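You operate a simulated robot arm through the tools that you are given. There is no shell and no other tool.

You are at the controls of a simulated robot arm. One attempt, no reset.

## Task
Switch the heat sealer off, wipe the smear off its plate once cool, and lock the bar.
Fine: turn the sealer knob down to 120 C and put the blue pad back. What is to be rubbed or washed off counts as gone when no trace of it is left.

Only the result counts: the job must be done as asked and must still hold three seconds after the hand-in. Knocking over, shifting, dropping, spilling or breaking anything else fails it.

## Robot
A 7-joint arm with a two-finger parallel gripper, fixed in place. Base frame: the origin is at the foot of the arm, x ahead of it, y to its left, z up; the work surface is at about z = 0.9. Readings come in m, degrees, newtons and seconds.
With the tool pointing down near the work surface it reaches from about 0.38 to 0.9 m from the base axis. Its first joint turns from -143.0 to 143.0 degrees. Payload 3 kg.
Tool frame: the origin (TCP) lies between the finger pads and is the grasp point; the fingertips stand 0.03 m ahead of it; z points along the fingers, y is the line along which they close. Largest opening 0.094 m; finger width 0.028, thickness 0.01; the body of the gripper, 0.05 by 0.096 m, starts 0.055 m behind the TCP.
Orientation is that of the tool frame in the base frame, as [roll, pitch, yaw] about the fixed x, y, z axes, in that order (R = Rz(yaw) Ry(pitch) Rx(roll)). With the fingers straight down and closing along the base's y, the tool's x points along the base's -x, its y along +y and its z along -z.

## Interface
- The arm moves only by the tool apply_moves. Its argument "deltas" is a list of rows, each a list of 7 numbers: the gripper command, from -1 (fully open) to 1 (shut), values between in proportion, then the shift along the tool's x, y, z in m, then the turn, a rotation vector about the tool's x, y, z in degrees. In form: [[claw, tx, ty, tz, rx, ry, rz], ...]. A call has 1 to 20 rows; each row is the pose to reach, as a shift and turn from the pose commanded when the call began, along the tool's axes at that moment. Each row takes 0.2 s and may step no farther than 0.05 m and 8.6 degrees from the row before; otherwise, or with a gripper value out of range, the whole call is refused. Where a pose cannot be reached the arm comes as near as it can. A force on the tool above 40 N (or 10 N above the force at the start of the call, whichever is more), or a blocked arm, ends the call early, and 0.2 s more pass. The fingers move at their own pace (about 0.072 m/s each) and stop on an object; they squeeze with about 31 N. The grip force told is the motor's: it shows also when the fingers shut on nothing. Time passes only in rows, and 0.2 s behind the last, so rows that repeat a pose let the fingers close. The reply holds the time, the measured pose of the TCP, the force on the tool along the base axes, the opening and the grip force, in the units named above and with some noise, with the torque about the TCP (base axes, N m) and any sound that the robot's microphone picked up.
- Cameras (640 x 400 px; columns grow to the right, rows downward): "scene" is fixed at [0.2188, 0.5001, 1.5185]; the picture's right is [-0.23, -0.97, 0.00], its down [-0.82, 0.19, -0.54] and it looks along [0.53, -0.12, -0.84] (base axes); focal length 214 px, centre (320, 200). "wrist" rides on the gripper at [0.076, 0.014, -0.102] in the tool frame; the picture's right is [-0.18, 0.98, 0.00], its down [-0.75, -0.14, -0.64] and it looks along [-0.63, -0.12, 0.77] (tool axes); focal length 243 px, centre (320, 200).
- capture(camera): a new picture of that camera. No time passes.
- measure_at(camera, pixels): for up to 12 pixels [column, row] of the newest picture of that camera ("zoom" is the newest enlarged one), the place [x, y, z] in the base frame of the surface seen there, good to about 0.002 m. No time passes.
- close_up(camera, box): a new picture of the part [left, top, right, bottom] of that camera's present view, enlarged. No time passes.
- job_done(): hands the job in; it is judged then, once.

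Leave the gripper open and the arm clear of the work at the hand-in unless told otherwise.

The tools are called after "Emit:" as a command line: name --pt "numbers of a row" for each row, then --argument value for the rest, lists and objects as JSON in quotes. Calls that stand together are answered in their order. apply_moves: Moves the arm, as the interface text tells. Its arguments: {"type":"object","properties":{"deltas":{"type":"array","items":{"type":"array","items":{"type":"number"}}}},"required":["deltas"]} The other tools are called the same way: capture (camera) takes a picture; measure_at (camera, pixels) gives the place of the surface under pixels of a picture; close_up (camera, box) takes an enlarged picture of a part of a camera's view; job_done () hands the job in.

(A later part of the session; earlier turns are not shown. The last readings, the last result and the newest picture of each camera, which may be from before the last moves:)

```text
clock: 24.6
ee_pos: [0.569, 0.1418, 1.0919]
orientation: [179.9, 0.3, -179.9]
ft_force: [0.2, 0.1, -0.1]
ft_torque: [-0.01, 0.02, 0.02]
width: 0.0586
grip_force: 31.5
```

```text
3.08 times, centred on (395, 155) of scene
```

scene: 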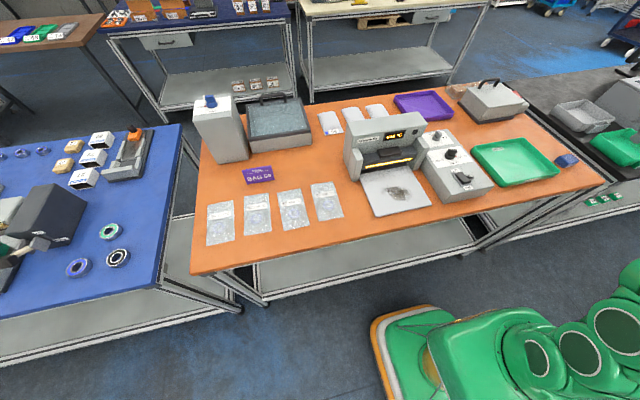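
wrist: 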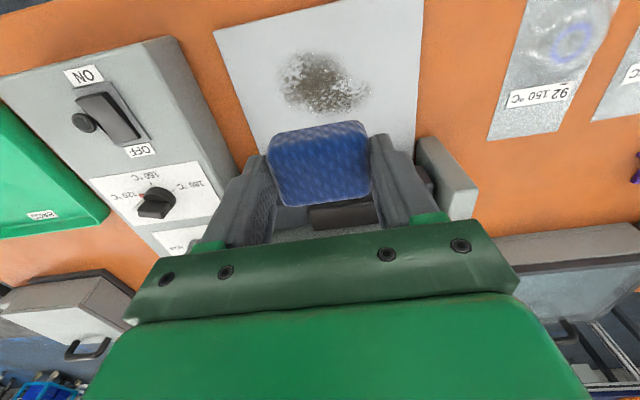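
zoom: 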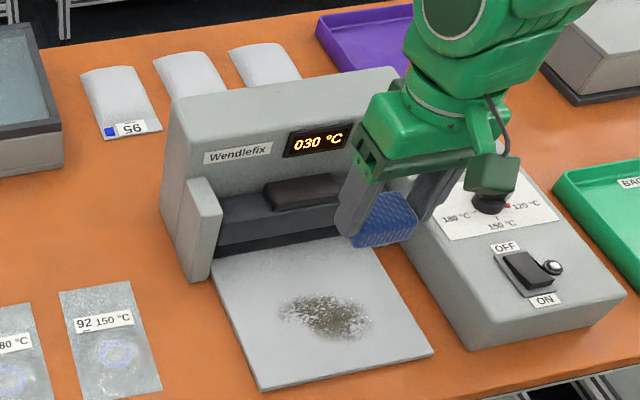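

The display reads 30 °C. I'll hold here for 4 seconds so it cools fully before I touch the plate.

Emit:
apply_moves --pt "1 0 0 0 0 0 0" --pt "1 0 0 0 0 0 0" --pt "1 0 0 0 0 0 0" --pt "1 0 0 0 0 0 0" --pt "1 0 0 0 0 0 0" --pt "1 0 0 0 0 0 0" --pt "1 0 0 0 0 0 0" --pt "1 0 0 0 0 0 0" --pt "1 0 0 0 0 0 0" --pt "1 0 0 0 0 0 0" --pt "1 0 0 0 0 0 0" --pt "1 0 0 0 0 0 0" --pt "1 0 0 0 0 0 0" --pt "1 0 0 0 0 0 0" --pt "1 0 0 0 0 0 0" --pt "1 0 0 0 0 0 0" --pt "1 0 0 0 0 0 0" --pt "1 0 0 0 0 0 0" --pt "1 0 0 0 0 0 0" --pt "1 0 0 0 0 0 0"

Emit:
close_up --camera "scene" --box '[330, 90, 460, 220]'

Emit:
close_up --camera "wrist" --box '[210, 0, 430, 150]'

Emit:
measure_at --camera "zoom" --pixels '[[200, 200], [190, 260], [240, 150], [330, 150], [400, 180], [470, 270], [440, 310], [320, 330], [220, 310], [320, 240], [20, 100], [610, 20]]'

```text
clock: 28.8
ee_pos: [0.5693, 0.1435, 1.0923]
orientation: [-179.9, 0.2, 180.0]
ft_force: [-0.5, -1.0, -0.9]
ft_torque: [-0.01, 0.05, 0.01]
width: 0.0587
grip_force: 30.7
```

```text
3.08 times, centred on (395, 155) of scene
```

zoom: 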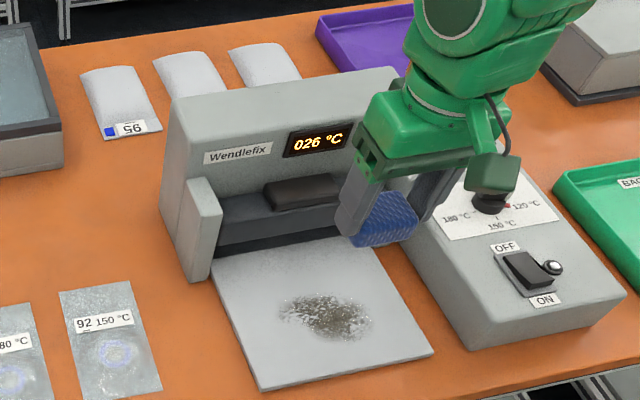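

```text
2.67 times, centred on (320, 75) of wrist
```

zoom: 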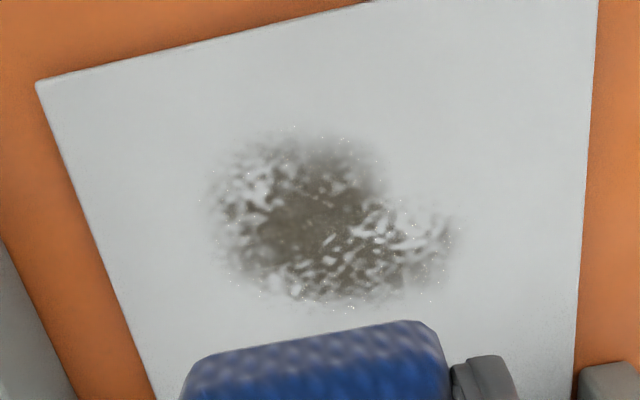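

```text
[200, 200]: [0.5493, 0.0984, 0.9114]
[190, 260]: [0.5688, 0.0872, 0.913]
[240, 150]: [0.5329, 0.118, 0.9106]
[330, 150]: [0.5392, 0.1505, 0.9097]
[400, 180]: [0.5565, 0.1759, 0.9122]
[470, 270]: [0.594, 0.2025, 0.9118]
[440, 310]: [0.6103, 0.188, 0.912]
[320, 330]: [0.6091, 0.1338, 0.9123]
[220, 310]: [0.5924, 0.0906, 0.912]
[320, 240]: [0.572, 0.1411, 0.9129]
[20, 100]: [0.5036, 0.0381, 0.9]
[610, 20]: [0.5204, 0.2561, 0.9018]
```

The display now reads 26 °C. The smear spans roughly x 0.525–0.612 and y 0.085–0.203 on a plate at z≈0.9115. Pad bottom is about 44 mm below the TCP, so I expect contact near TCP z≈0.955. I'll lower to 0.958, then step down gently.

Emit:
apply_moves --pt "1 0 0 0.04 0 0 0" --pt "1 0 0 0.08 0 0 0" --pt "1 0 0 0.115 0 0 0" --pt "1 0 0 0.13 0 0 0" --pt "1 0 0 0.134 0 0 0" --pt "1 0 0 0.134 0 0 0"

Emit:
close_up --camera "scene" --box '[330, 90, 460, 220]'

```text
clock: 30.2
ee_pos: [0.571, 0.1415, 0.9602]
orientation: [-179.9, 0.3, 180.0]
ft_force: [0.0, -0.2, 0.0]
ft_torque: [0.01, 0.0, 0.03]
width: 0.0586
grip_force: 30.6
```

```text
3.08 times, centred on (395, 155) of scene
```

zoom: 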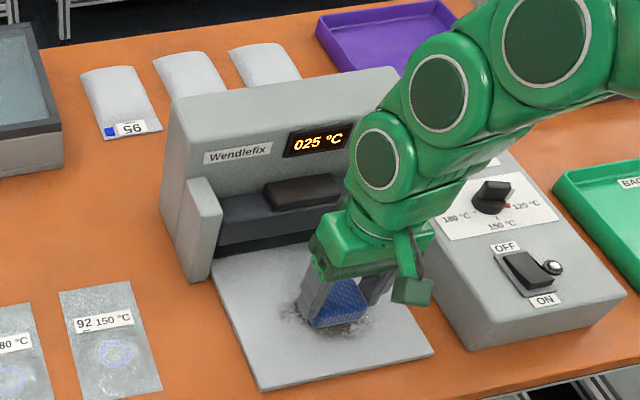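

25 °C and no contact yet at z=0.960. I'll step down gently to find the plate.

Emit:
apply_moves --pt "1 0 0 0.002 0 0 0" --pt "1 0 0 0.004 0 0 0" --pt "1 0 0 0.004 0 0 0"

```text
clock: 31.0
ee_pos: [0.571, 0.1415, 0.9546]
orientation: [179.9, 0.3, 180.0]
ft_force: [-0.2, 0.0, -0.6]
ft_torque: [0.01, 0.02, 0.01]
width: 0.0586
grip_force: 31.2
```

Emit:
apply_moves --pt "1 0 0 0.001 0 0 0" --pt "1 0 0 0.002 0 0 0" --pt "1 0 0 0.002 0 0 0"

```text
clock: 31.8
ee_pos: [0.5714, 0.1423, 0.9544]
orientation: [180.0, 0.4, 180.0]
ft_force: [-7.0, -2.8, 29.4]
ft_torque: [-0.18, 0.3, -0.05]
width: 0.0584
grip_force: 31.1
```

Contact is at TCP z≈0.9545 with about 29 N. I'll ease off by 1.2 mm and make a first wiping stroke along x.

Emit:
apply_moves --pt "1 0 0 -0.0012 0 0 0" --pt "1 0.022 0 -0.0012 0 0 0" --pt "1 0.044 0 -0.0012 0 0 0" --pt "1 0.015 0 -0.0012 0 0 0" --pt "1 -0.015 0 -0.0012 0 0 0" --pt "1 -0.041 0 -0.0012 0 0 0" --pt "1 -0.041 0 -0.0012 0 0 0"

Emit:
capture --camera "wrist"

Emit:
close_up --camera "scene" --box '[330, 90, 460, 220]'

```text
clock: 33.4
ee_pos: [0.611, 0.142, 0.9554]
orientation: [-180.0, 0.4, 180.0]
ft_force: [-0.8, 0.1, 0.3]
ft_torque: [0.02, 0.0, -0.02]
width: 0.0584
grip_force: 31.1
```

```text
taken
```

wrist: 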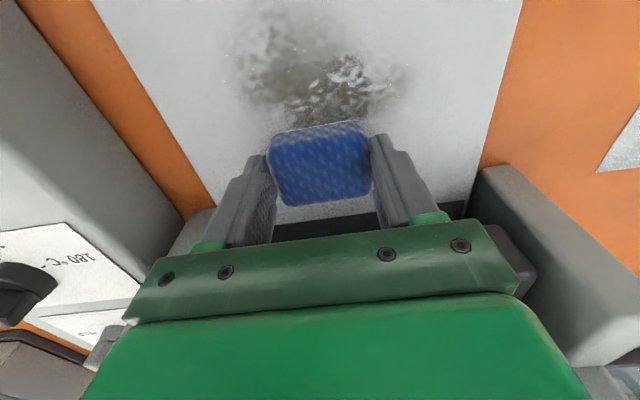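

```text
3.08 times, centred on (395, 155) of scene
```

zoom: 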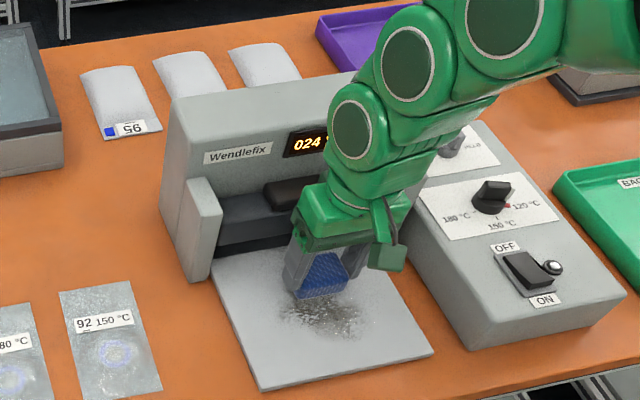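

The middle of the smear has thinned, but the pad is now barely touching (0.3 N). I'll go 0.8 mm lower and sweep the +y half.

Emit:
apply_moves --pt "1 0 0 0.0008 0 0 0" --pt "1 0.028 0 0.0008 0 0 0" --pt "1 0.056 0 0.0008 0 0 0" --pt "1 0.085 0 0.0008 0 0 0" --pt "1 0.085 0.02 0.0008 0 0 0" --pt "1 0.056 0.02 0.0008 0 0 0" --pt "1 0.028 0.02 0.0008 0 0 0" --pt "1 0 0.02 0.0008 0 0 0" --pt "1 0 0.04 0.0008 0 0 0" --pt "1 0.028 0.04 0.0008 0 0 0" --pt "1 0.056 0.04 0.0008 0 0 0" --pt "1 0.085 0.04 0.0008 0 0 0" --pt "1 0.085 0.055 0.0008 0 0 0" --pt "1 0.056 0.055 0.0008 0 0 0" --pt "1 0.028 0.055 0.0008 0 0 0" --pt "1 0 0.055 0.0008 0 0 0" --pt "1 0 0.03 0.0008 0 0 0" --pt "1 0 0 0.0008 0 0 0"

Emit:
capture --camera "wrist"

Emit:
close_up --camera "scene" --box '[330, 90, 460, 220]'

```text
clock: 34.7
ee_pos: [0.5268, 0.1582, 0.9542]
orientation: [-179.8, 0.3, 180.0]
ft_force: [-1.7, 0.9, 10.4]
ft_torque: [0.08, 0.06, 0.03]
width: 0.0588
grip_force: 30.9
stopped in row 6: the force on the tool passed its limit at 44 N (the readings are from after the stop); the commanded pose is now the measured one
```

```text
taken
```

wrist: 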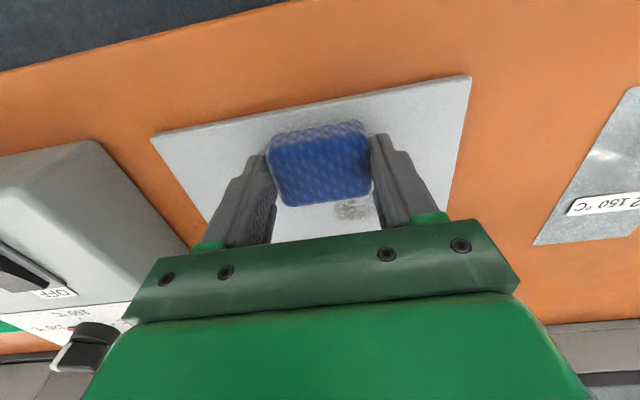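

```text
3.08 times, centred on (395, 155) of scene
```

zoom: 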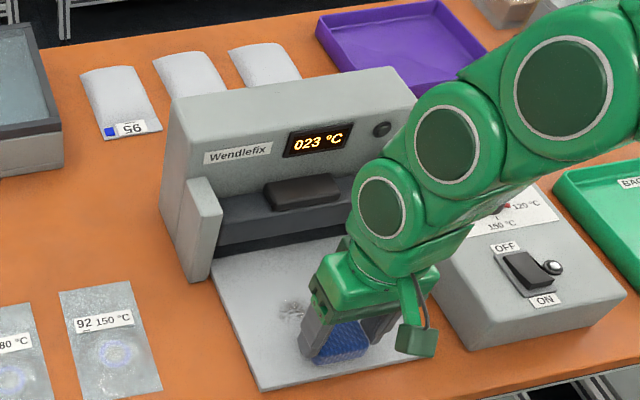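

Most of the smear is gone; a patch remains near (0.57, 0.17). The stop came from a brief 44 N peak on the reversal. I'll carry on from here at this lighter level with shorter steps.

Emit:
apply_moves --pt "1 -0.02 0 0 0 0 0" --pt "1 -0.04 0 0 0 0 0" --pt "1 -0.06 0 0 0 0 0" --pt "1 -0.083 0 0 0 0 0" --pt "1 -0.083 0.02 0 0 0 0" --pt "1 -0.06 0.02 0 0 0 0" --pt "1 -0.04 0.02 0 0 0 0" --pt "1 -0.02 0.02 0 0 0 0" --pt "1 0 0.02 0 0 0 0" --pt "1 0 0.038 0 0 0 0" --pt "1 -0.02 0.038 0 0 0 0" --pt "1 -0.04 0.038 0 0 0 0" --pt "1 -0.06 0.038 0 0 0 0" --pt "1 -0.083 0.038 0 0 0 0" --pt "1 -0.083 0.02 0 0 0 0" --pt "1 -0.083 0 0 0 0 0"

Emit:
capture --camera "wrist"

Emit:
close_up --camera "scene" --box '[330, 90, 460, 220]'

```text
clock: 38.1
ee_pos: [0.61, 0.1588, 0.9531]
orientation: [-179.9, 0.3, 180.0]
ft_force: [0.5, 2.3, 5.6]
ft_torque: [0.12, -0.02, 0.01]
width: 0.0586
grip_force: 31.4
```

```text
taken
```

wrist: 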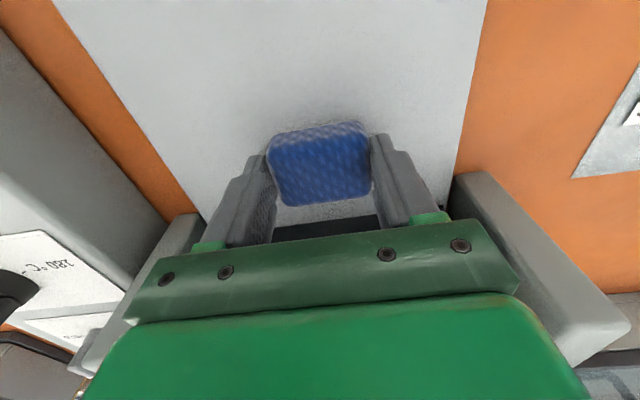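

```text
3.08 times, centred on (395, 155) of scene
```

zoom: 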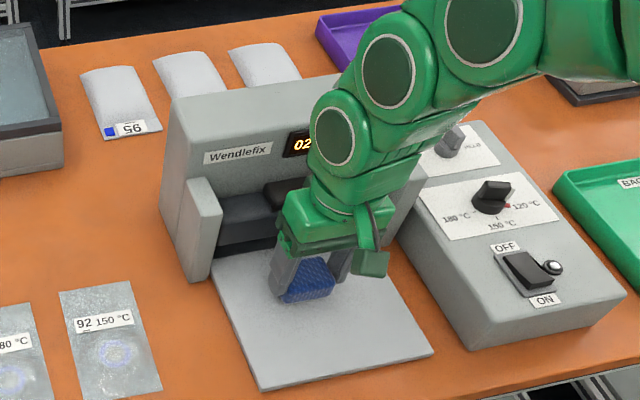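

The plate looks clean now. I'll zoom in for faint traces, especially on the -y side I haven't swept separately.

Emit:
close_up --camera "wrist" --box '[100, 0, 400, 160]'

Emit:
close_up --camera "scene" --box '[355, 160, 435, 220]'

```text
2.13 times, centred on (250, 80) of wrist
```

zoom: 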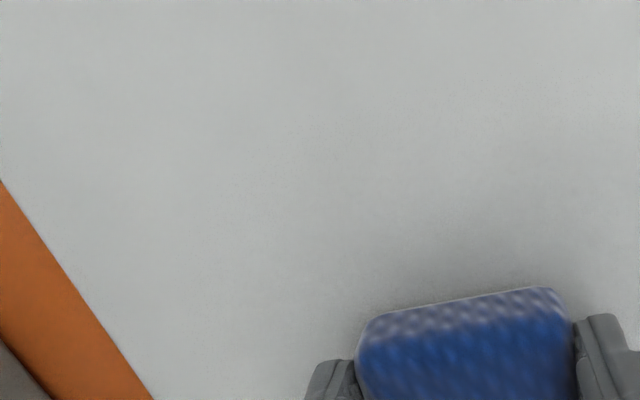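

```text
6.67 times, centred on (395, 190) of scene
```

zoom: 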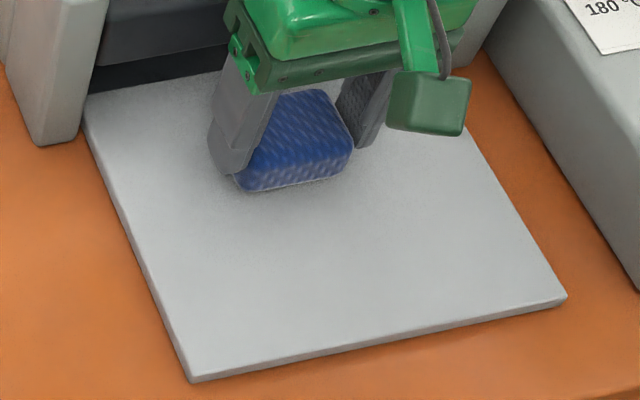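

I see no trace, but I'll sweep the -y side as well to be thorough, keeping the light contact.

Emit:
apply_moves --pt "1 0 -0.02 0 0 0 0" --pt "1 0.02 -0.02 0 0 0 0" --pt "1 0.04 -0.02 0 0 0 0" --pt "1 0.06 -0.02 0 0 0 0" --pt "1 0.083 -0.02 0 0 0 0" --pt "1 0.083 -0.04 0 0 0 0" --pt "1 0.06 -0.04 0 0 0 0" --pt "1 0.04 -0.04 0 0 0 0" --pt "1 0.02 -0.04 0 0 0 0" --pt "1 0 -0.04 0 0 0 0" --pt "1 0 -0.062 0 0 0 0" --pt "1 0.02 -0.062 0 0 0 0" --pt "1 0.04 -0.062 0 0 0 0" --pt "1 0.06 -0.062 0 0 0 0" --pt "1 0.083 -0.062 0 0 0 0" --pt "1 0.083 -0.04 0 0 0 0" --pt "1 0.083 -0.02 0 0 0 0" --pt "1 0.06 -0.01 0 0 0 0" --pt "1 0.04 0 0 0 0 0"

Emit:
capture --camera "wrist"

```text
clock: 39.7
ee_pos: [0.5477, 0.1193, 0.953]
orientation: [-179.8, 0.2, -179.9]
ft_force: [-0.8, -0.8, 18.2]
ft_torque: [0.09, -0.03, -0.01]
width: 0.0587
grip_force: 30.8
stopped in row 8: the force on the tool passed its limit at 42 N (the readings are from after the stop); the commanded pose is now the measured one
```

```text
taken
```

wrist: 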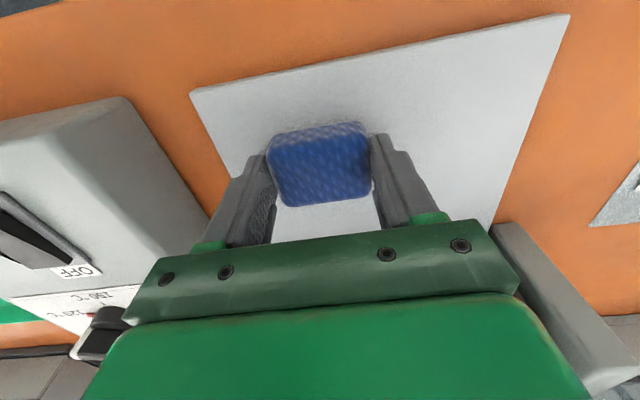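

The force peaked again at 42 N, so I'll raise 0.6 mm and finish the -y side lines.

Emit:
apply_moves --pt "1 0 0 -0.0006 0 0 0" --pt "1 -0.02 0 -0.0006 0 0 0" --pt "1 -0.04 0 -0.0006 0 0 0" --pt "1 -0.062 0 -0.0006 0 0 0" --pt "1 -0.062 -0.022 -0.0006 0 0 0" --pt "1 -0.04 -0.022 -0.0006 0 0 0" --pt "1 -0.02 -0.022 -0.0006 0 0 0" --pt "1 0 -0.022 -0.0006 0 0 0" --pt "1 0.02 -0.022 -0.0006 0 0 0" --pt "1 0.02 0 -0.0006 0 0 0" --pt "1 0 0 -0.0006 0 0 0" --pt "1 -0.02 0 -0.0006 0 0 0" --pt "1 -0.04 0 -0.0006 0 0 0"

Emit:
capture --camera "wrist"

```text
clock: 42.5
ee_pos: [0.5882, 0.118, 0.9545]
orientation: [-179.8, 0.1, 180.0]
ft_force: [0.0, 0.3, 0.4]
ft_torque: [0.02, -0.01, 0.0]
width: 0.0588
grip_force: 31.3
```

```text
taken
```

wrist: 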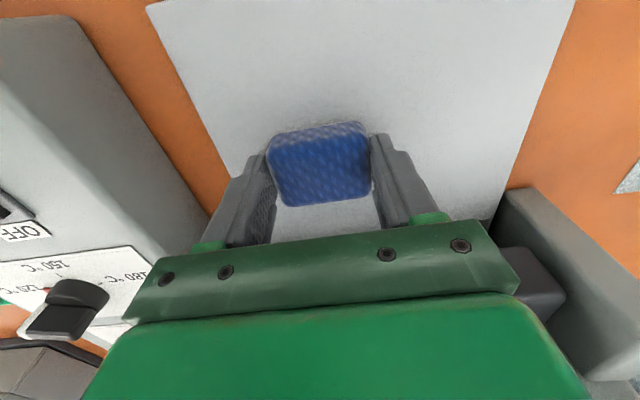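

Contact is light here. I'll lift off and look over the whole plate for traces.

Emit:
apply_moves --pt "1 0 0 -0.02 0 0 0" --pt "1 0.02 0.005 -0.06 0 0 0" --pt "1 0.05 0.015 -0.09 0 0 0" --pt "1 0.09 0.025 -0.11 0 0 0" --pt "1 0.12 0.025 -0.11 0 0 0" --pt "1 0.12 0.025 -0.11 0 0 0"

Emit:
capture --camera "wrist"

Emit:
close_up --camera "scene" --box '[350, 150, 440, 220]'

```text
clock: 43.9
ee_pos: [0.4681, 0.1442, 1.0641]
orientation: [-179.8, 0.1, 180.0]
ft_force: [-0.2, 0.0, 0.0]
ft_torque: [0.0, 0.01, -0.03]
width: 0.0588
grip_force: 31.4
```

```text
taken
```

wrist: 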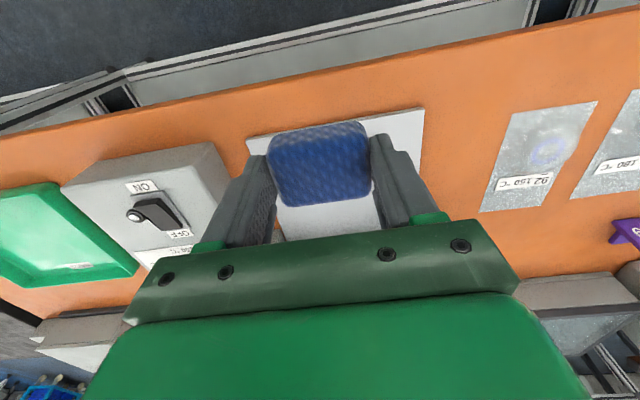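

```text
5.71 times, centred on (395, 185) of scene
```

zoom: 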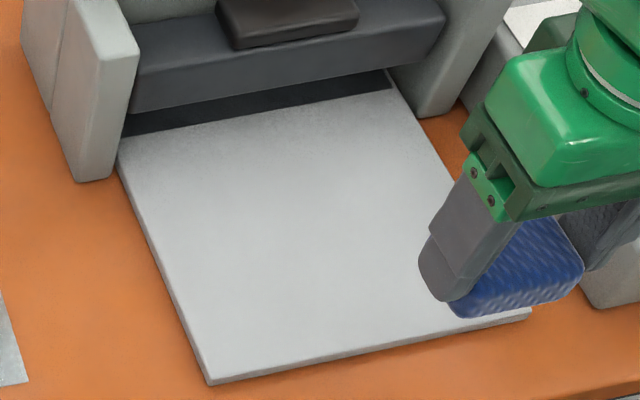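

The gripper hides part of the plate, so I'll go back to the earlier viewpoint (0.569, 0.142, 1.092) where the smear was fully visible.

Emit:
apply_moves --pt "1 -0.04 -0.001 -0.015 0 0 0" --pt "1 -0.08 -0.002 -0.028 0 0 0" --pt "1 -0.101 -0.002 -0.028 0 0 0" --pt "1 -0.101 -0.002 -0.028 0 0 0"

Emit:
close_up --camera "wrist" --box '[210, 0, 430, 150]'

Emit:
close_up --camera "scene" --box '[350, 150, 440, 220]'

Emit:
close_up --camera "wrist" --box '[260, 30, 400, 130]'

```text
clock: 44.9
ee_pos: [0.5694, 0.1424, 1.0916]
orientation: [-179.9, 0.1, 180.0]
ft_force: [0.3, -0.2, 0.3]
ft_torque: [-0.02, 0.01, -0.02]
width: 0.0588
grip_force: 30.6
```

```text
2.67 times, centred on (320, 75) of wrist
```

zoom: 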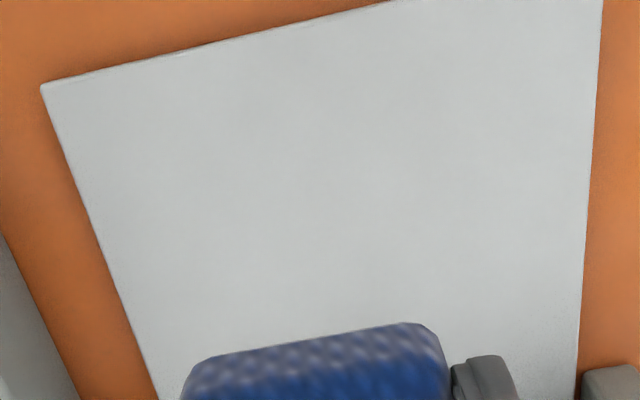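

```text
5.71 times, centred on (395, 185) of scene
```

zoom: 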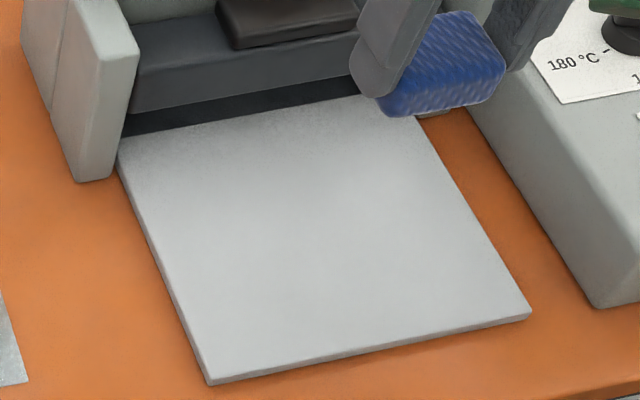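

```text
4.00 times, centred on (330, 80) of wrist
```

zoom: 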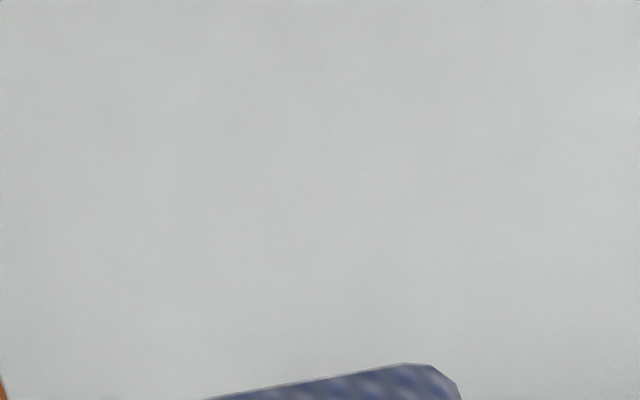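

No trace is visible in any view. Because even a faint residue would count, I'll do one more light full raster over the whole smear area. First, descend again.

Emit:
apply_moves --pt "1 0 0 0.045 0 0 0" --pt "1 0 0 0.09 0 0 0" --pt "1 0 0 0.12 0 0 0" --pt "1 0 0 0.132 0 0 0" --pt "1 0 0 0.136 0 0 0" --pt "1 0 0 0.1372 0 0 0" --pt "1 0 0 0.1372 0 0 0"

```text
clock: 46.5
ee_pos: [0.5696, 0.1419, 0.9553]
orientation: [-179.9, 0.2, -180.0]
ft_force: [0.3, 0.2, -0.8]
ft_torque: [0.0, 0.01, 0.01]
width: 0.0587
grip_force: 31.1
```

Emit:
apply_moves --pt "1 0 0 0.0006 0 0 0" --pt "1 0 0 0.0012 0 0 0" --pt "1 0 0 0.0012 0 0 0"

```text
clock: 47.3
ee_pos: [0.5697, 0.1422, 0.954]
orientation: [-179.9, 0.1, 179.9]
ft_force: [-0.3, 0.9, 6.3]
ft_torque: [0.1, -0.02, -0.03]
width: 0.0591
grip_force: 31.3
```

6 N of contact, which is good. Going 0.3 mm deeper and rastering the centre and +y lines.

Emit:
apply_moves --pt "1 0.02 0 0.0003 0 0 0" --pt "1 0.044 0 0.0003 0 0 0" --pt "1 0.044 0.022 0.0003 0 0 0" --pt "1 0.02 0.022 0.0003 0 0 0" --pt "1 0 0.022 0.0003 0 0 0" --pt "1 -0.02 0.022 0.0003 0 0 0" --pt "1 -0.042 0.022 0.0003 0 0 0" --pt "1 -0.042 0.046 0.0003 0 0 0" --pt "1 -0.02 0.046 0.0003 0 0 0" --pt "1 0 0.046 0.0003 0 0 0" --pt "1 0.02 0.046 0.0003 0 0 0" --pt "1 0.044 0.046 0.0003 0 0 0" --pt "1 0.044 0.03 0.0003 0 0 0" --pt "1 0.044 0.01 0.0003 0 0 0" --pt "1 0.02 0 0.0003 0 0 0" --pt "1 0 0 0.0003 0 0 0" --pt "1 -0.02 0 0.0003 0 0 0" --pt "1 -0.042 0 0.0003 0 0 0"

```text
clock: 50.5
ee_pos: [0.536, 0.1468, 0.9527]
orientation: [-179.8, 0.1, -180.0]
ft_force: [0.3, -3.2, 17.5]
ft_torque: [-0.16, -0.12, -0.01]
width: 0.0588
grip_force: 31.3
stopped in row 15: the force on the tool passed its limit at 48 N (the readings are from after the stop); the commanded pose is now the measured one
```

17 N here after a brief peak. I'll raise 0.5 mm and finish the centre and -y lines.

Emit:
apply_moves --pt "1 0 0 -0.0005 0 0 0" --pt "1 -0.02 -0.005 -0.0005 0 0 0" --pt "1 -0.04 -0.005 -0.0005 0 0 0" --pt "1 -0.06 -0.005 -0.0003 0 0 0" --pt "1 -0.076 -0.005 -0.0003 0 0 0" --pt "1 -0.076 -0.027 -0.0003 0 0 0" --pt "1 -0.056 -0.027 -0.0003 0 0 0" --pt "1 -0.036 -0.027 -0.0005 0 0 0" --pt "1 -0.016 -0.027 -0.0005 0 0 0" --pt "1 0.005 -0.027 -0.0005 0 0 0" --pt "1 0.005 -0.049 -0.0005 0 0 0" --pt "1 -0.016 -0.049 -0.0005 0 0 0" --pt "1 -0.036 -0.049 -0.0005 0 0 0" --pt "1 -0.056 -0.049 -0.0003 0 0 0" --pt "1 -0.076 -0.049 -0.0003 0 0 0" --pt "1 -0.076 -0.03 -0.0003 0 0 0"

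Emit:
capture --camera "wrist"

```text
clock: 53.9
ee_pos: [0.6123, 0.1165, 0.9529]
orientation: [-179.8, 0.0, 179.9]
ft_force: [0.5, -1.0, 1.4]
ft_torque: [0.01, -0.05, 0.0]
width: 0.0589
grip_force: 30.9
```

```text
taken
```

wrist: 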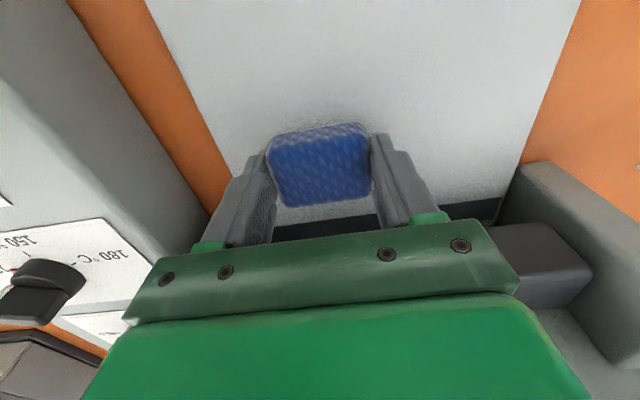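

The sweep is complete. I'll lift away and carry the pad back at z≈1.09 toward its original place, then look at the plate once more.

Emit:
apply_moves --pt "1 0 0 -0.03 0 0 0" --pt "1 0.02 0 -0.07 0 0 0" --pt "1 0.04 0 -0.11 0 0 0" --pt "1 0.0562 0 -0.138 0 0 0" --pt "1 0.0562 -0.0469 -0.138 0 0 -0.2" --pt "1 0.0562 -0.0938 -0.138 0 0 -0.4" --pt "1 0.0562 -0.1407 -0.138 0 0 -0.6" --pt "1 0.0562 -0.1876 -0.138 0 0 -0.8" --pt "1 0.0562 -0.2345 -0.138 0 0 -1.0" --pt "1 0.0562 -0.2814 -0.138 0 0 -1.2" --pt "1 0.0562 -0.3283 -0.138 0 0 -1.4" --pt "1 0.0562 -0.3752 -0.138 0 0 -1.7" --pt "1 0.0562 -0.4221 -0.138 0 0 -2.0" --pt "1 0.0562 -0.469 -0.138 0 0 -2.2" --pt "1 0.0562 -0.5159 -0.138 0 0 -2.4" --pt "1 0.0562 -0.5628 -0.138 0 0 -2.6" --pt "1 0.0562 -0.6097 -0.138 0 0 -2.8" --pt "1 0.0562 -0.656 -0.138 0 0 -3" --pt "1 0.0562 -0.656 -0.138 0 0 -3"

Emit:
capture --camera "wrist"

Emit:
close_up --camera "scene" --box '[340, 110, 460, 220]'

Emit:
close_up --camera "scene" --box '[360, 165, 435, 218]'

```text
clock: 57.9
ee_pos: [0.5555, -0.5388, 1.0923]
orientation: [-179.9, 0.0, -176.9]
ft_force: [0.0, 0.4, 0.1]
ft_torque: [0.04, -0.03, 0.03]
width: 0.0588
grip_force: 30.9
```

```text
taken
```

wrist: 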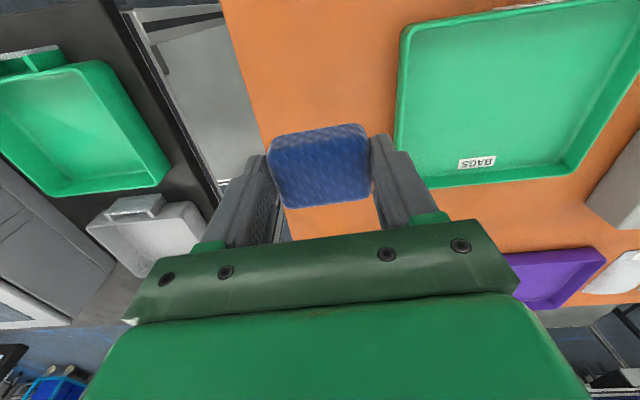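

```text
3.64 times, centred on (400, 165) of scene
```

zoom: 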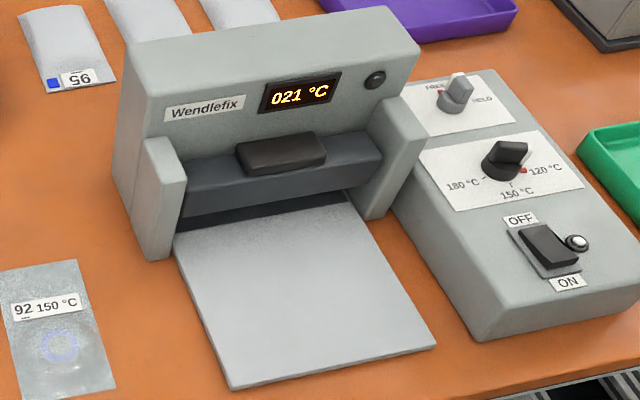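

```text
7.55 times, centred on (398, 192) of scene
```

zoom: 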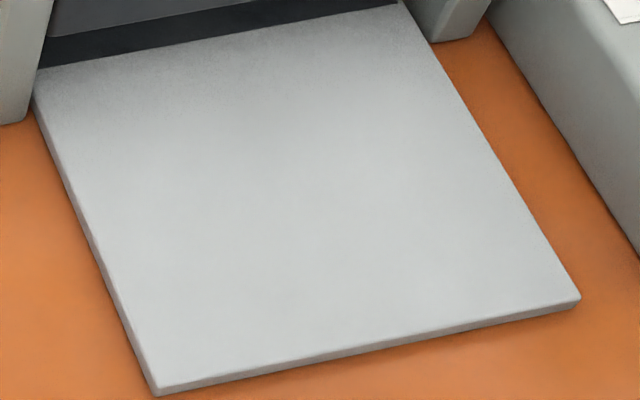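

The plate is spotless and the sealer reads 21 °C. I'll lower the pad to just above its original spot, then step down to touch the table.

Emit:
apply_moves --pt "1 0 0 0.045 0 0 0" --pt "1 0 0 0.09 0 0 0" --pt "1 0 0 0.125 0 0 0" --pt "1 0 0 0.14 0 0 0" --pt "1 0 0 0.145 0 0 0" --pt "1 0 0 0.147 0 0 0" --pt "1 0 0 0.147 0 0 0"

Emit:
close_up --camera "scene" --box '[520, 130, 610, 190]'

```text
clock: 59.5
ee_pos: [0.556, -0.5396, 0.9458]
orientation: [-179.9, 0.0, -177.0]
ft_force: [0.5, 0.4, -0.1]
ft_torque: [0.01, 0.02, -0.01]
width: 0.0584
grip_force: 31.3
```

```text
6.67 times, centred on (565, 160) of scene
```

zoom: 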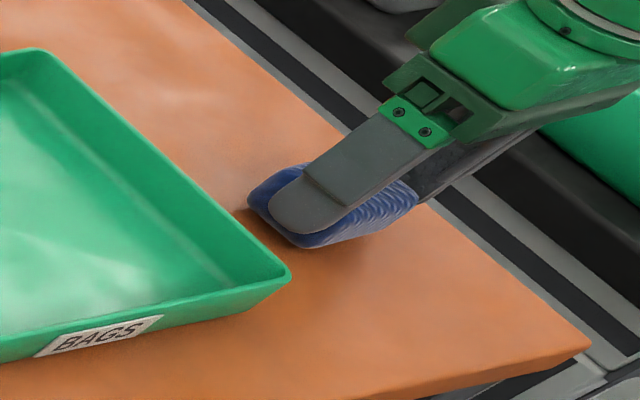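

Emit:
apply_moves --pt "1 0 0 0.001 0 0 0" --pt "1 0 0 0.002 0 0 0" --pt "1 0 0 0.003 0 0 0" --pt "1 0 0 0.003 0 0 0"

```text
clock: 60.5
ee_pos: [0.5567, -0.5385, 0.942]
orientation: [-179.9, 0.0, -177.0]
ft_force: [-0.2, 0.2, 1.2]
ft_torque: [0.0, -0.04, 0.02]
width: 0.0587
grip_force: 31.3
```

Force is barely up (1.2 N). One more small step to be sure the pad is resting on the table.

Emit:
apply_moves --pt "1 0 0 0.0007 0 0 0" --pt "1 0 0 0.0007 0 0 0"

```text
clock: 61.0
ee_pos: [0.5557, -0.5382, 0.9438]
orientation: [-179.8, 0.0, -177.0]
ft_force: [-0.8, -0.5, 8.3]
ft_torque: [0.14, -0.05, 0.02]
width: 0.0586
grip_force: 31.1
```

The pad is on the table (8 N). I'll open the fingers, then lift straight up and check it.

Emit:
apply_moves --pt "0.0 0 0 -0.0005 0 0 0" --pt "-0.8 0 0 -0.0005 0 0 0" --pt "-0.8 0 0 -0.0005 0 0 0" --pt "-0.8 0 0 -0.0005 0 0 0" --pt "-0.8 0 0 -0.02 0 0 0" --pt "-0.8 0 0 -0.06 0 0 0" --pt "-0.8 0 0 -0.105 0 0 0" --pt "-0.8 0 0 -0.15 0 0 0"

Emit:
close_up --camera "scene" --box '[540, 140, 600, 180]'

Emit:
measure_at --camera "zoom" --pixels '[[225, 165], [320, 140], [405, 205], [315, 240], [270, 200]]'

Emit:
capture --camera "wrist"

```text
clock: 62.9
ee_pos: [0.5565, -0.539, 1.0916]
orientation: [-179.9, 0.0, -177.0]
ft_force: [0.4, -0.3, 0.1]
ft_torque: [-0.04, 0.0, 0.0]
width: 0.0849
grip_force: 0.0
```

```text
10.00 times, centred on (570, 160) of scene
```

zoom: 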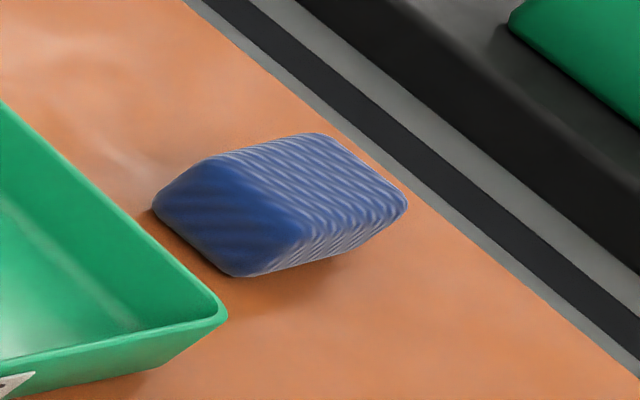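

```text
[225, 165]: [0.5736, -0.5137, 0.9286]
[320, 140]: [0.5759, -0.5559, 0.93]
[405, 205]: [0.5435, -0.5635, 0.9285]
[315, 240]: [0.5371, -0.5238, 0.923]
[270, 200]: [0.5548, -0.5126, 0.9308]
```

```text
taken
```

wrist: 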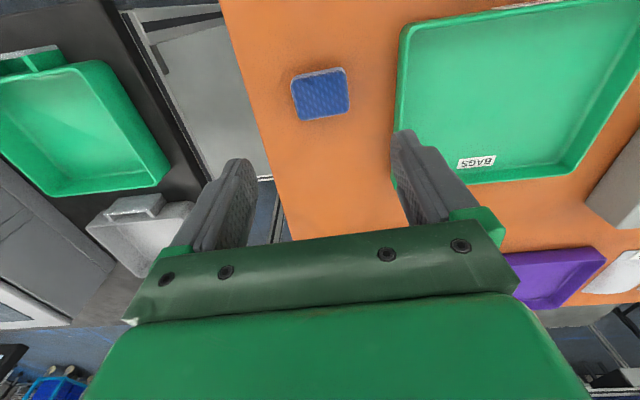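

The pad is back within about 1-2 mm of where it started. Next is the bar lock knob. I'll move to (0.64, -0.068, 1.13) at yaw 180° to view it.

Emit:
apply_moves --pt "-0.4 -0.0098 0.0424 -0.0035 0 0 0.3" --pt "-0.2 -0.0196 0.0847 -0.007 0 0 0.6" --pt "0.04 -0.0295 0.1271 -0.0105 0 0 0.9" --pt "0.04 -0.0393 0.1694 -0.014 0 0 1.2" --pt "0.04 -0.0491 0.2118 -0.0175 0 0 1.5" --pt "0.04 -0.0589 0.2541 -0.021 0 0 1.8" --pt "0.04 -0.0687 0.2965 -0.0244 0 0 2.0" --pt "0.04 -0.0785 0.3388 -0.028 0 0 2.3" --pt "0.04 -0.0884 0.3812 -0.0314 0 0 2.6" --pt "0.04 -0.0982 0.4235 -0.035 0 0 2.8" --pt "0.04 -0.108 0.4659 -0.0384 0 0 3" --pt "0.04 -0.108 0.4659 -0.0384 0 0 3"

Emit:
capture --camera "wrist"

```text
clock: 65.5
ee_pos: [0.6396, -0.0663, 1.1281]
orientation: [-179.8, 0.0, -180.0]
ft_force: [0.1, -0.4, -0.6]
ft_torque: [-0.01, 0.0, 0.0]
width: 0.0451
grip_force: 0.1
```

```text
taken
```

wrist: 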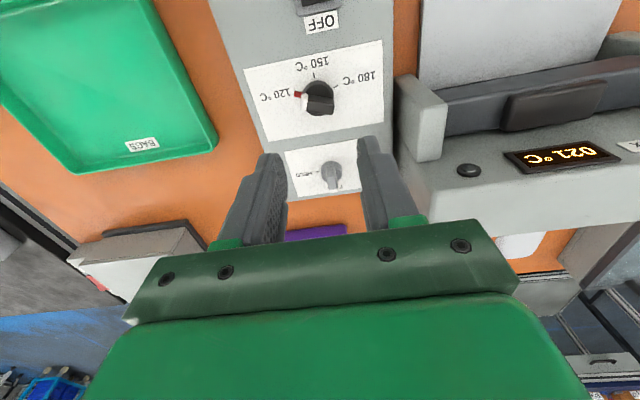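

The lock knob is visible between the fingers at about (331, 173). I'll zoom in and measure it.

Emit:
close_up --camera "wrist" --box '[285, 140, 375, 205]'

Emit:
measure_at --camera "wrist" --pixels '[[332, 163], [331, 168], [333, 180], [328, 178], [337, 178], [323, 172], [318, 174], [340, 172], [334, 187], [330, 185]]'

```text
6.15 times, centred on (330, 172) of wrist
```

zoom: 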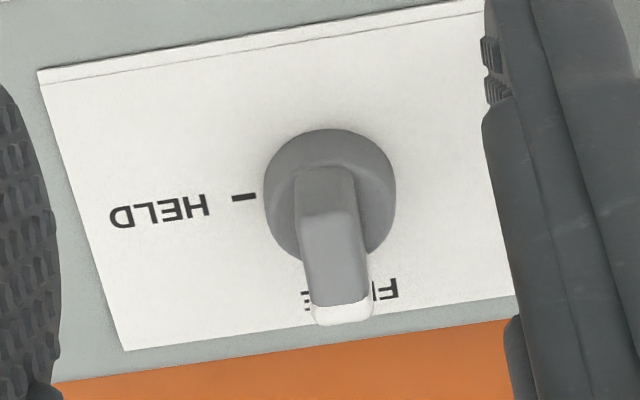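

```text
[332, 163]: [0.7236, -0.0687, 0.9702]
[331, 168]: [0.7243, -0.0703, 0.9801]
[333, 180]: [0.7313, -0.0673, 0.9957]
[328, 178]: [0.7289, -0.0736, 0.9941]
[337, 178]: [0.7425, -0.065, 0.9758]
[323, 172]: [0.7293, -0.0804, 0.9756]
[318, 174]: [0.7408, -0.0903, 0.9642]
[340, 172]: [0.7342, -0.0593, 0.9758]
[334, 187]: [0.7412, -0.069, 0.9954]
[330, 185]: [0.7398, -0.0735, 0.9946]
```

The lock knob's centre is about (0.736, -0.0695), with its disc top at 0.976 and handle top at 0.995. When I turn to yaw 90° the wrist camera block will swing toward the sealer housing (top 1.066), so I'll check how low that block hangs.

Emit:
close_up --camera "scene" --box '[380, 40, 540, 180]'

```text
2.86 times, centred on (460, 110) of scene
```

zoom: 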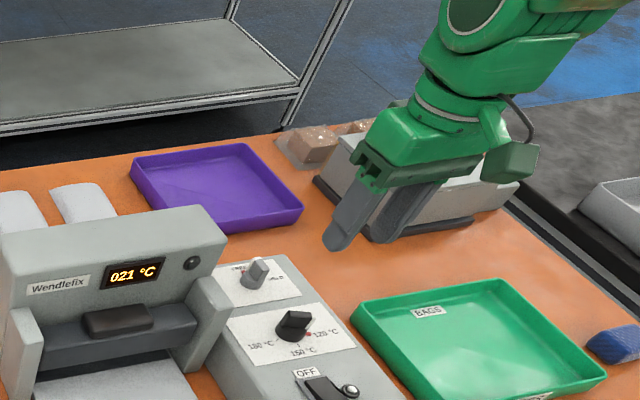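

Emit:
measure_at --camera "zoom" --pixels '[[500, 178], [522, 180], [512, 162], [490, 160], [535, 150], [505, 148], [335, 245], [400, 150], [210, 205], [100, 225], [222, 235], [200, 215]]'

```text
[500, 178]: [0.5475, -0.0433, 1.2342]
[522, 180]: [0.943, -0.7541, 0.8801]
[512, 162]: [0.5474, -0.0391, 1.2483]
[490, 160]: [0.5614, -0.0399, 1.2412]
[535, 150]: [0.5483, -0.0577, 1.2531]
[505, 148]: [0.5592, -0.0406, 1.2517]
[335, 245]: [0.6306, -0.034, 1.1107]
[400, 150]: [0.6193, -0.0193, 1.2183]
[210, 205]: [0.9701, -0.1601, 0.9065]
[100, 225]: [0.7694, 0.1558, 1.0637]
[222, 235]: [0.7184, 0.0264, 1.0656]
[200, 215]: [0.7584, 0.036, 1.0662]
```

The camera block's lower edge is about 0.105 m above the TCP, so it would be at z≈1.11, clear of the housing top at 1.066. I'll move above the lock knob and lower around the handle.

Emit:
apply_moves --pt "0.04 -0.035 -0.0005 0.025 0 0 0" --pt "0.04 -0.07 -0.001 0.05 0 0 0" --pt "0.04 -0.0963 -0.002 0.075 0 0 0" --pt "0.04 -0.0963 -0.002 0.075 0 0 0"

Emit:
capture --camera "wrist"

Emit:
close_up --camera "scene" --box '[390, 80, 510, 180]'

```text
clock: 66.5
ee_pos: [0.737, -0.0697, 1.0535]
orientation: [-179.9, 0.0, -180.0]
ft_force: [0.2, -0.1, -0.6]
ft_torque: [0.0, 0.01, -0.02]
width: 0.0451
grip_force: 0.0
```

```text
taken
```

wrist: 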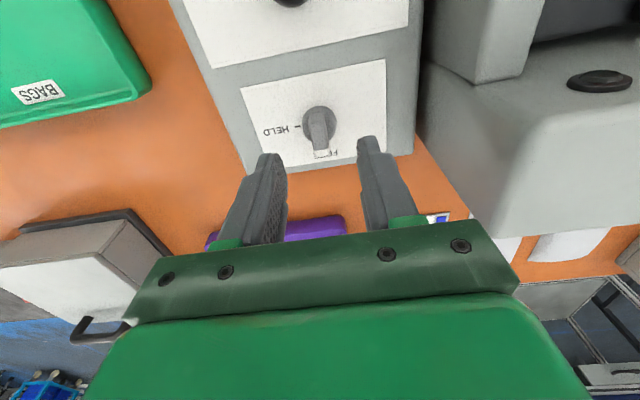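

```text
4.00 times, centred on (450, 130) of scene
```

zoom: 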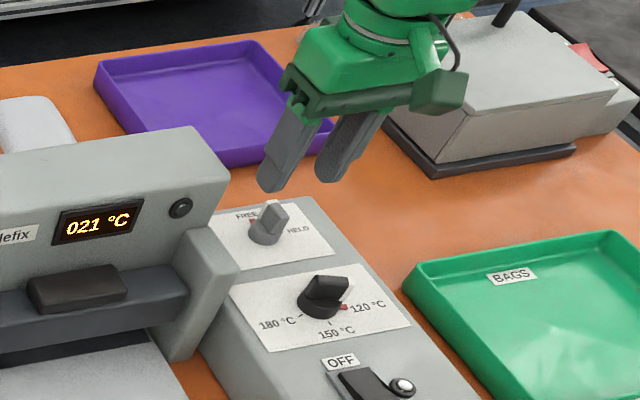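

The fingers are above and either side of the lock handle. I'll lower to TCP z≈1.009 and close.

Emit:
apply_moves --pt "0.04 0 0 0.015 0 0 0" --pt "0.04 0 0 0.03 0 0 0" --pt "0.04 0 0 0.044 0 0 0" --pt "0.04 0 0 0.044 0 0 0" --pt "1 0 0 0.044 0 0 0" --pt "1 0 0 0.044 0 0 0" --pt "1 0 0 0.044 0 0 0" --pt "1 0 0 0.044 0 0 0"

Emit:
capture --camera "wrist"

```text
clock: 68.2
ee_pos: [0.7357, -0.0696, 1.0095]
orientation: [-179.8, 0.0, -180.0]
ft_force: [3.2, -17.4, -3.8]
ft_torque: [-0.27, -0.79, 0.0]
width: 0.0119
grip_force: 44.9
```

```text
taken
```

wrist: 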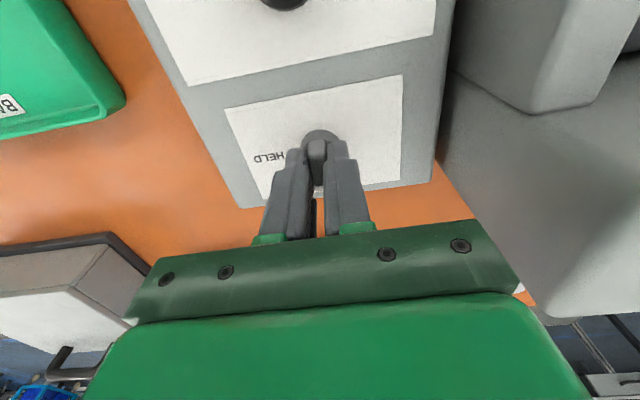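

Gripped at 12 mm, with about 17 N sideways, so I'm roughly 1 mm off-centre. I'll shift 1 mm to ease that and turn the knob clockwise (as seen from above) by 45° first.

Emit:
apply_moves --pt "1 0 -0.001 0 0 0 0" --pt "1 0 -0.001 0 0 0 7.5" --pt "1 0 -0.001 0 0 0 15" --pt "1 0 -0.001 0 0 0 22.5" --pt "1 0 -0.001 0 0 0 30" --pt "1 0 -0.001 0 0 0 37.5" --pt "1 0 -0.001 0 0 0 45" --pt "1 0 -0.001 0 0 0 45"

Emit:
capture --camera "wrist"

Emit:
close_up --camera "scene" --box '[390, 80, 510, 180]'

```text
clock: 70.0
ee_pos: [0.737, -0.0683, 1.0095]
orientation: [-179.9, 0.0, 135.0]
ft_force: [5.4, 37.9, -4.0]
ft_torque: [0.8, -0.24, 0.05]
width: 0.0117
grip_force: 44.9
```

```text
taken
```

wrist: 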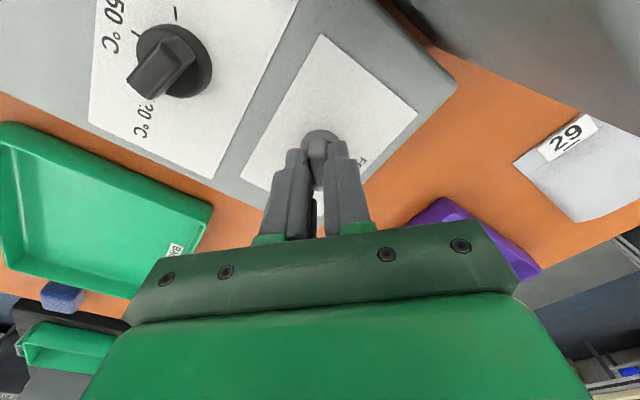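

```text
4.00 times, centred on (450, 130) of scene
```

zoom: 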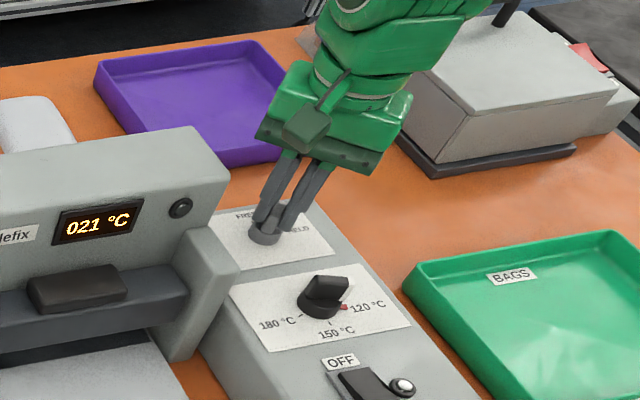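

Half way, but the sideways force is now 38 N in +y. I'll shift +0.8 mm in y to relax it before continuing.

Emit:
apply_moves --pt "1 0.0006 0.0006 0 0 0 0" --pt "1 0.0006 0.0006 0 0 0 0"

```text
clock: 70.7
ee_pos: [0.7362, -0.0681, 1.01]
orientation: [180.0, 0.1, 134.9]
ft_force: [10.8, 36.8, -4.4]
ft_torque: [1.18, -0.01, 0.06]
width: 0.0118
grip_force: 45.1
```

The load is mostly along the finger closing direction (tool y). I'll shift 1.2 mm further that way and recheck.

Emit:
apply_moves --pt "1 0.0002 0.0006 0 0 0 0" --pt "1 0.0004 0.0012 0 0 0 0" --pt "1 0.0004 0.0012 0 0 0 0"

```text
clock: 71.5
ee_pos: [0.7362, -0.0687, 1.0102]
orientation: [-179.9, 0.0, 135.0]
ft_force: [-0.5, 28.0, 0.8]
ft_torque: [1.01, 0.21, 0.04]
width: 0.0118
grip_force: 44.8
```

It is dropping: 28 N in +y is left. Shift another 1.2 mm in base +y.

Emit:
apply_moves --pt "1 0.0005 0.0005 0 0 0 0" --pt "1 0.0009 0.0009 0 0 0 0" --pt "1 0.0009 0.0009 0 0 0 0"

```text
clock: 72.2
ee_pos: [0.7362, -0.0691, 1.0101]
orientation: [-179.7, 0.1, 135.1]
ft_force: [-5.6, 5.1, -0.6]
ft_torque: [0.81, 0.61, -0.01]
width: 0.0121
grip_force: 45.0
```

Sideways force is now about 7 N. I'll turn the remaining 45° to HELD.

Emit:
apply_moves --pt "1 0 0 0 0 0 7.5" --pt "1 0 0 0 0 0 15" --pt "1 0 0 0 0 0 22.5" --pt "1 0 0 0 0 0 30" --pt "1 0 0 0 0 0 37.5" --pt "1 0 0 0 0 0 45" --pt "1 0 0 0 0 0 45"

Emit:
capture --camera "wrist"

Emit:
close_up --camera "scene" --box '[390, 80, 510, 180]'

```text
clock: 74.0
ee_pos: [0.7381, -0.0668, 1.0107]
orientation: [179.8, 0.2, 89.8]
ft_force: [10.5, -1.0, -11.3]
ft_torque: [0.23, -0.19, 0.12]
width: 0.0118
grip_force: 45.1
stopped in row 7: the force on the tool passed its limit at 41 N (the readings are from after the stop); the commanded pose is now the measured one
```

```text
taken
```

wrist: 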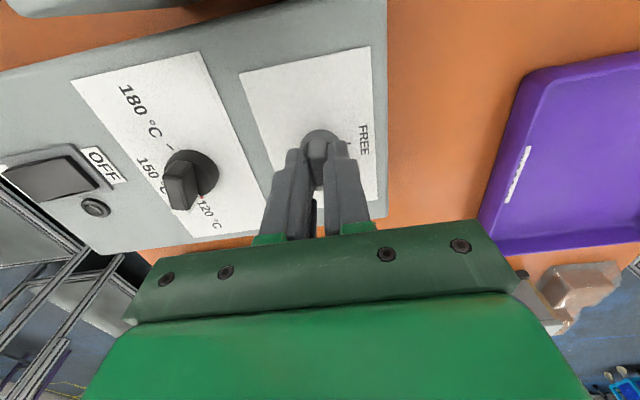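

```text
4.00 times, centred on (450, 130) of scene
```

zoom: 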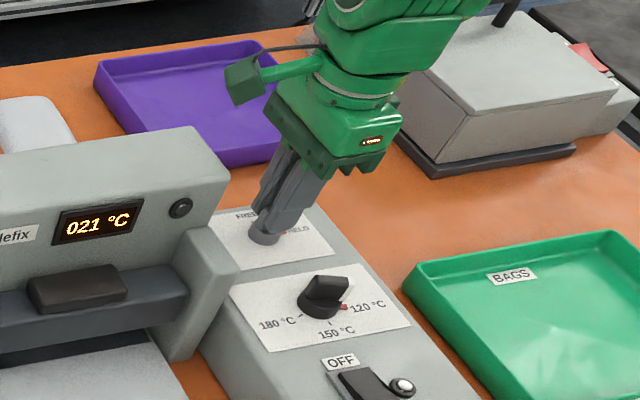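

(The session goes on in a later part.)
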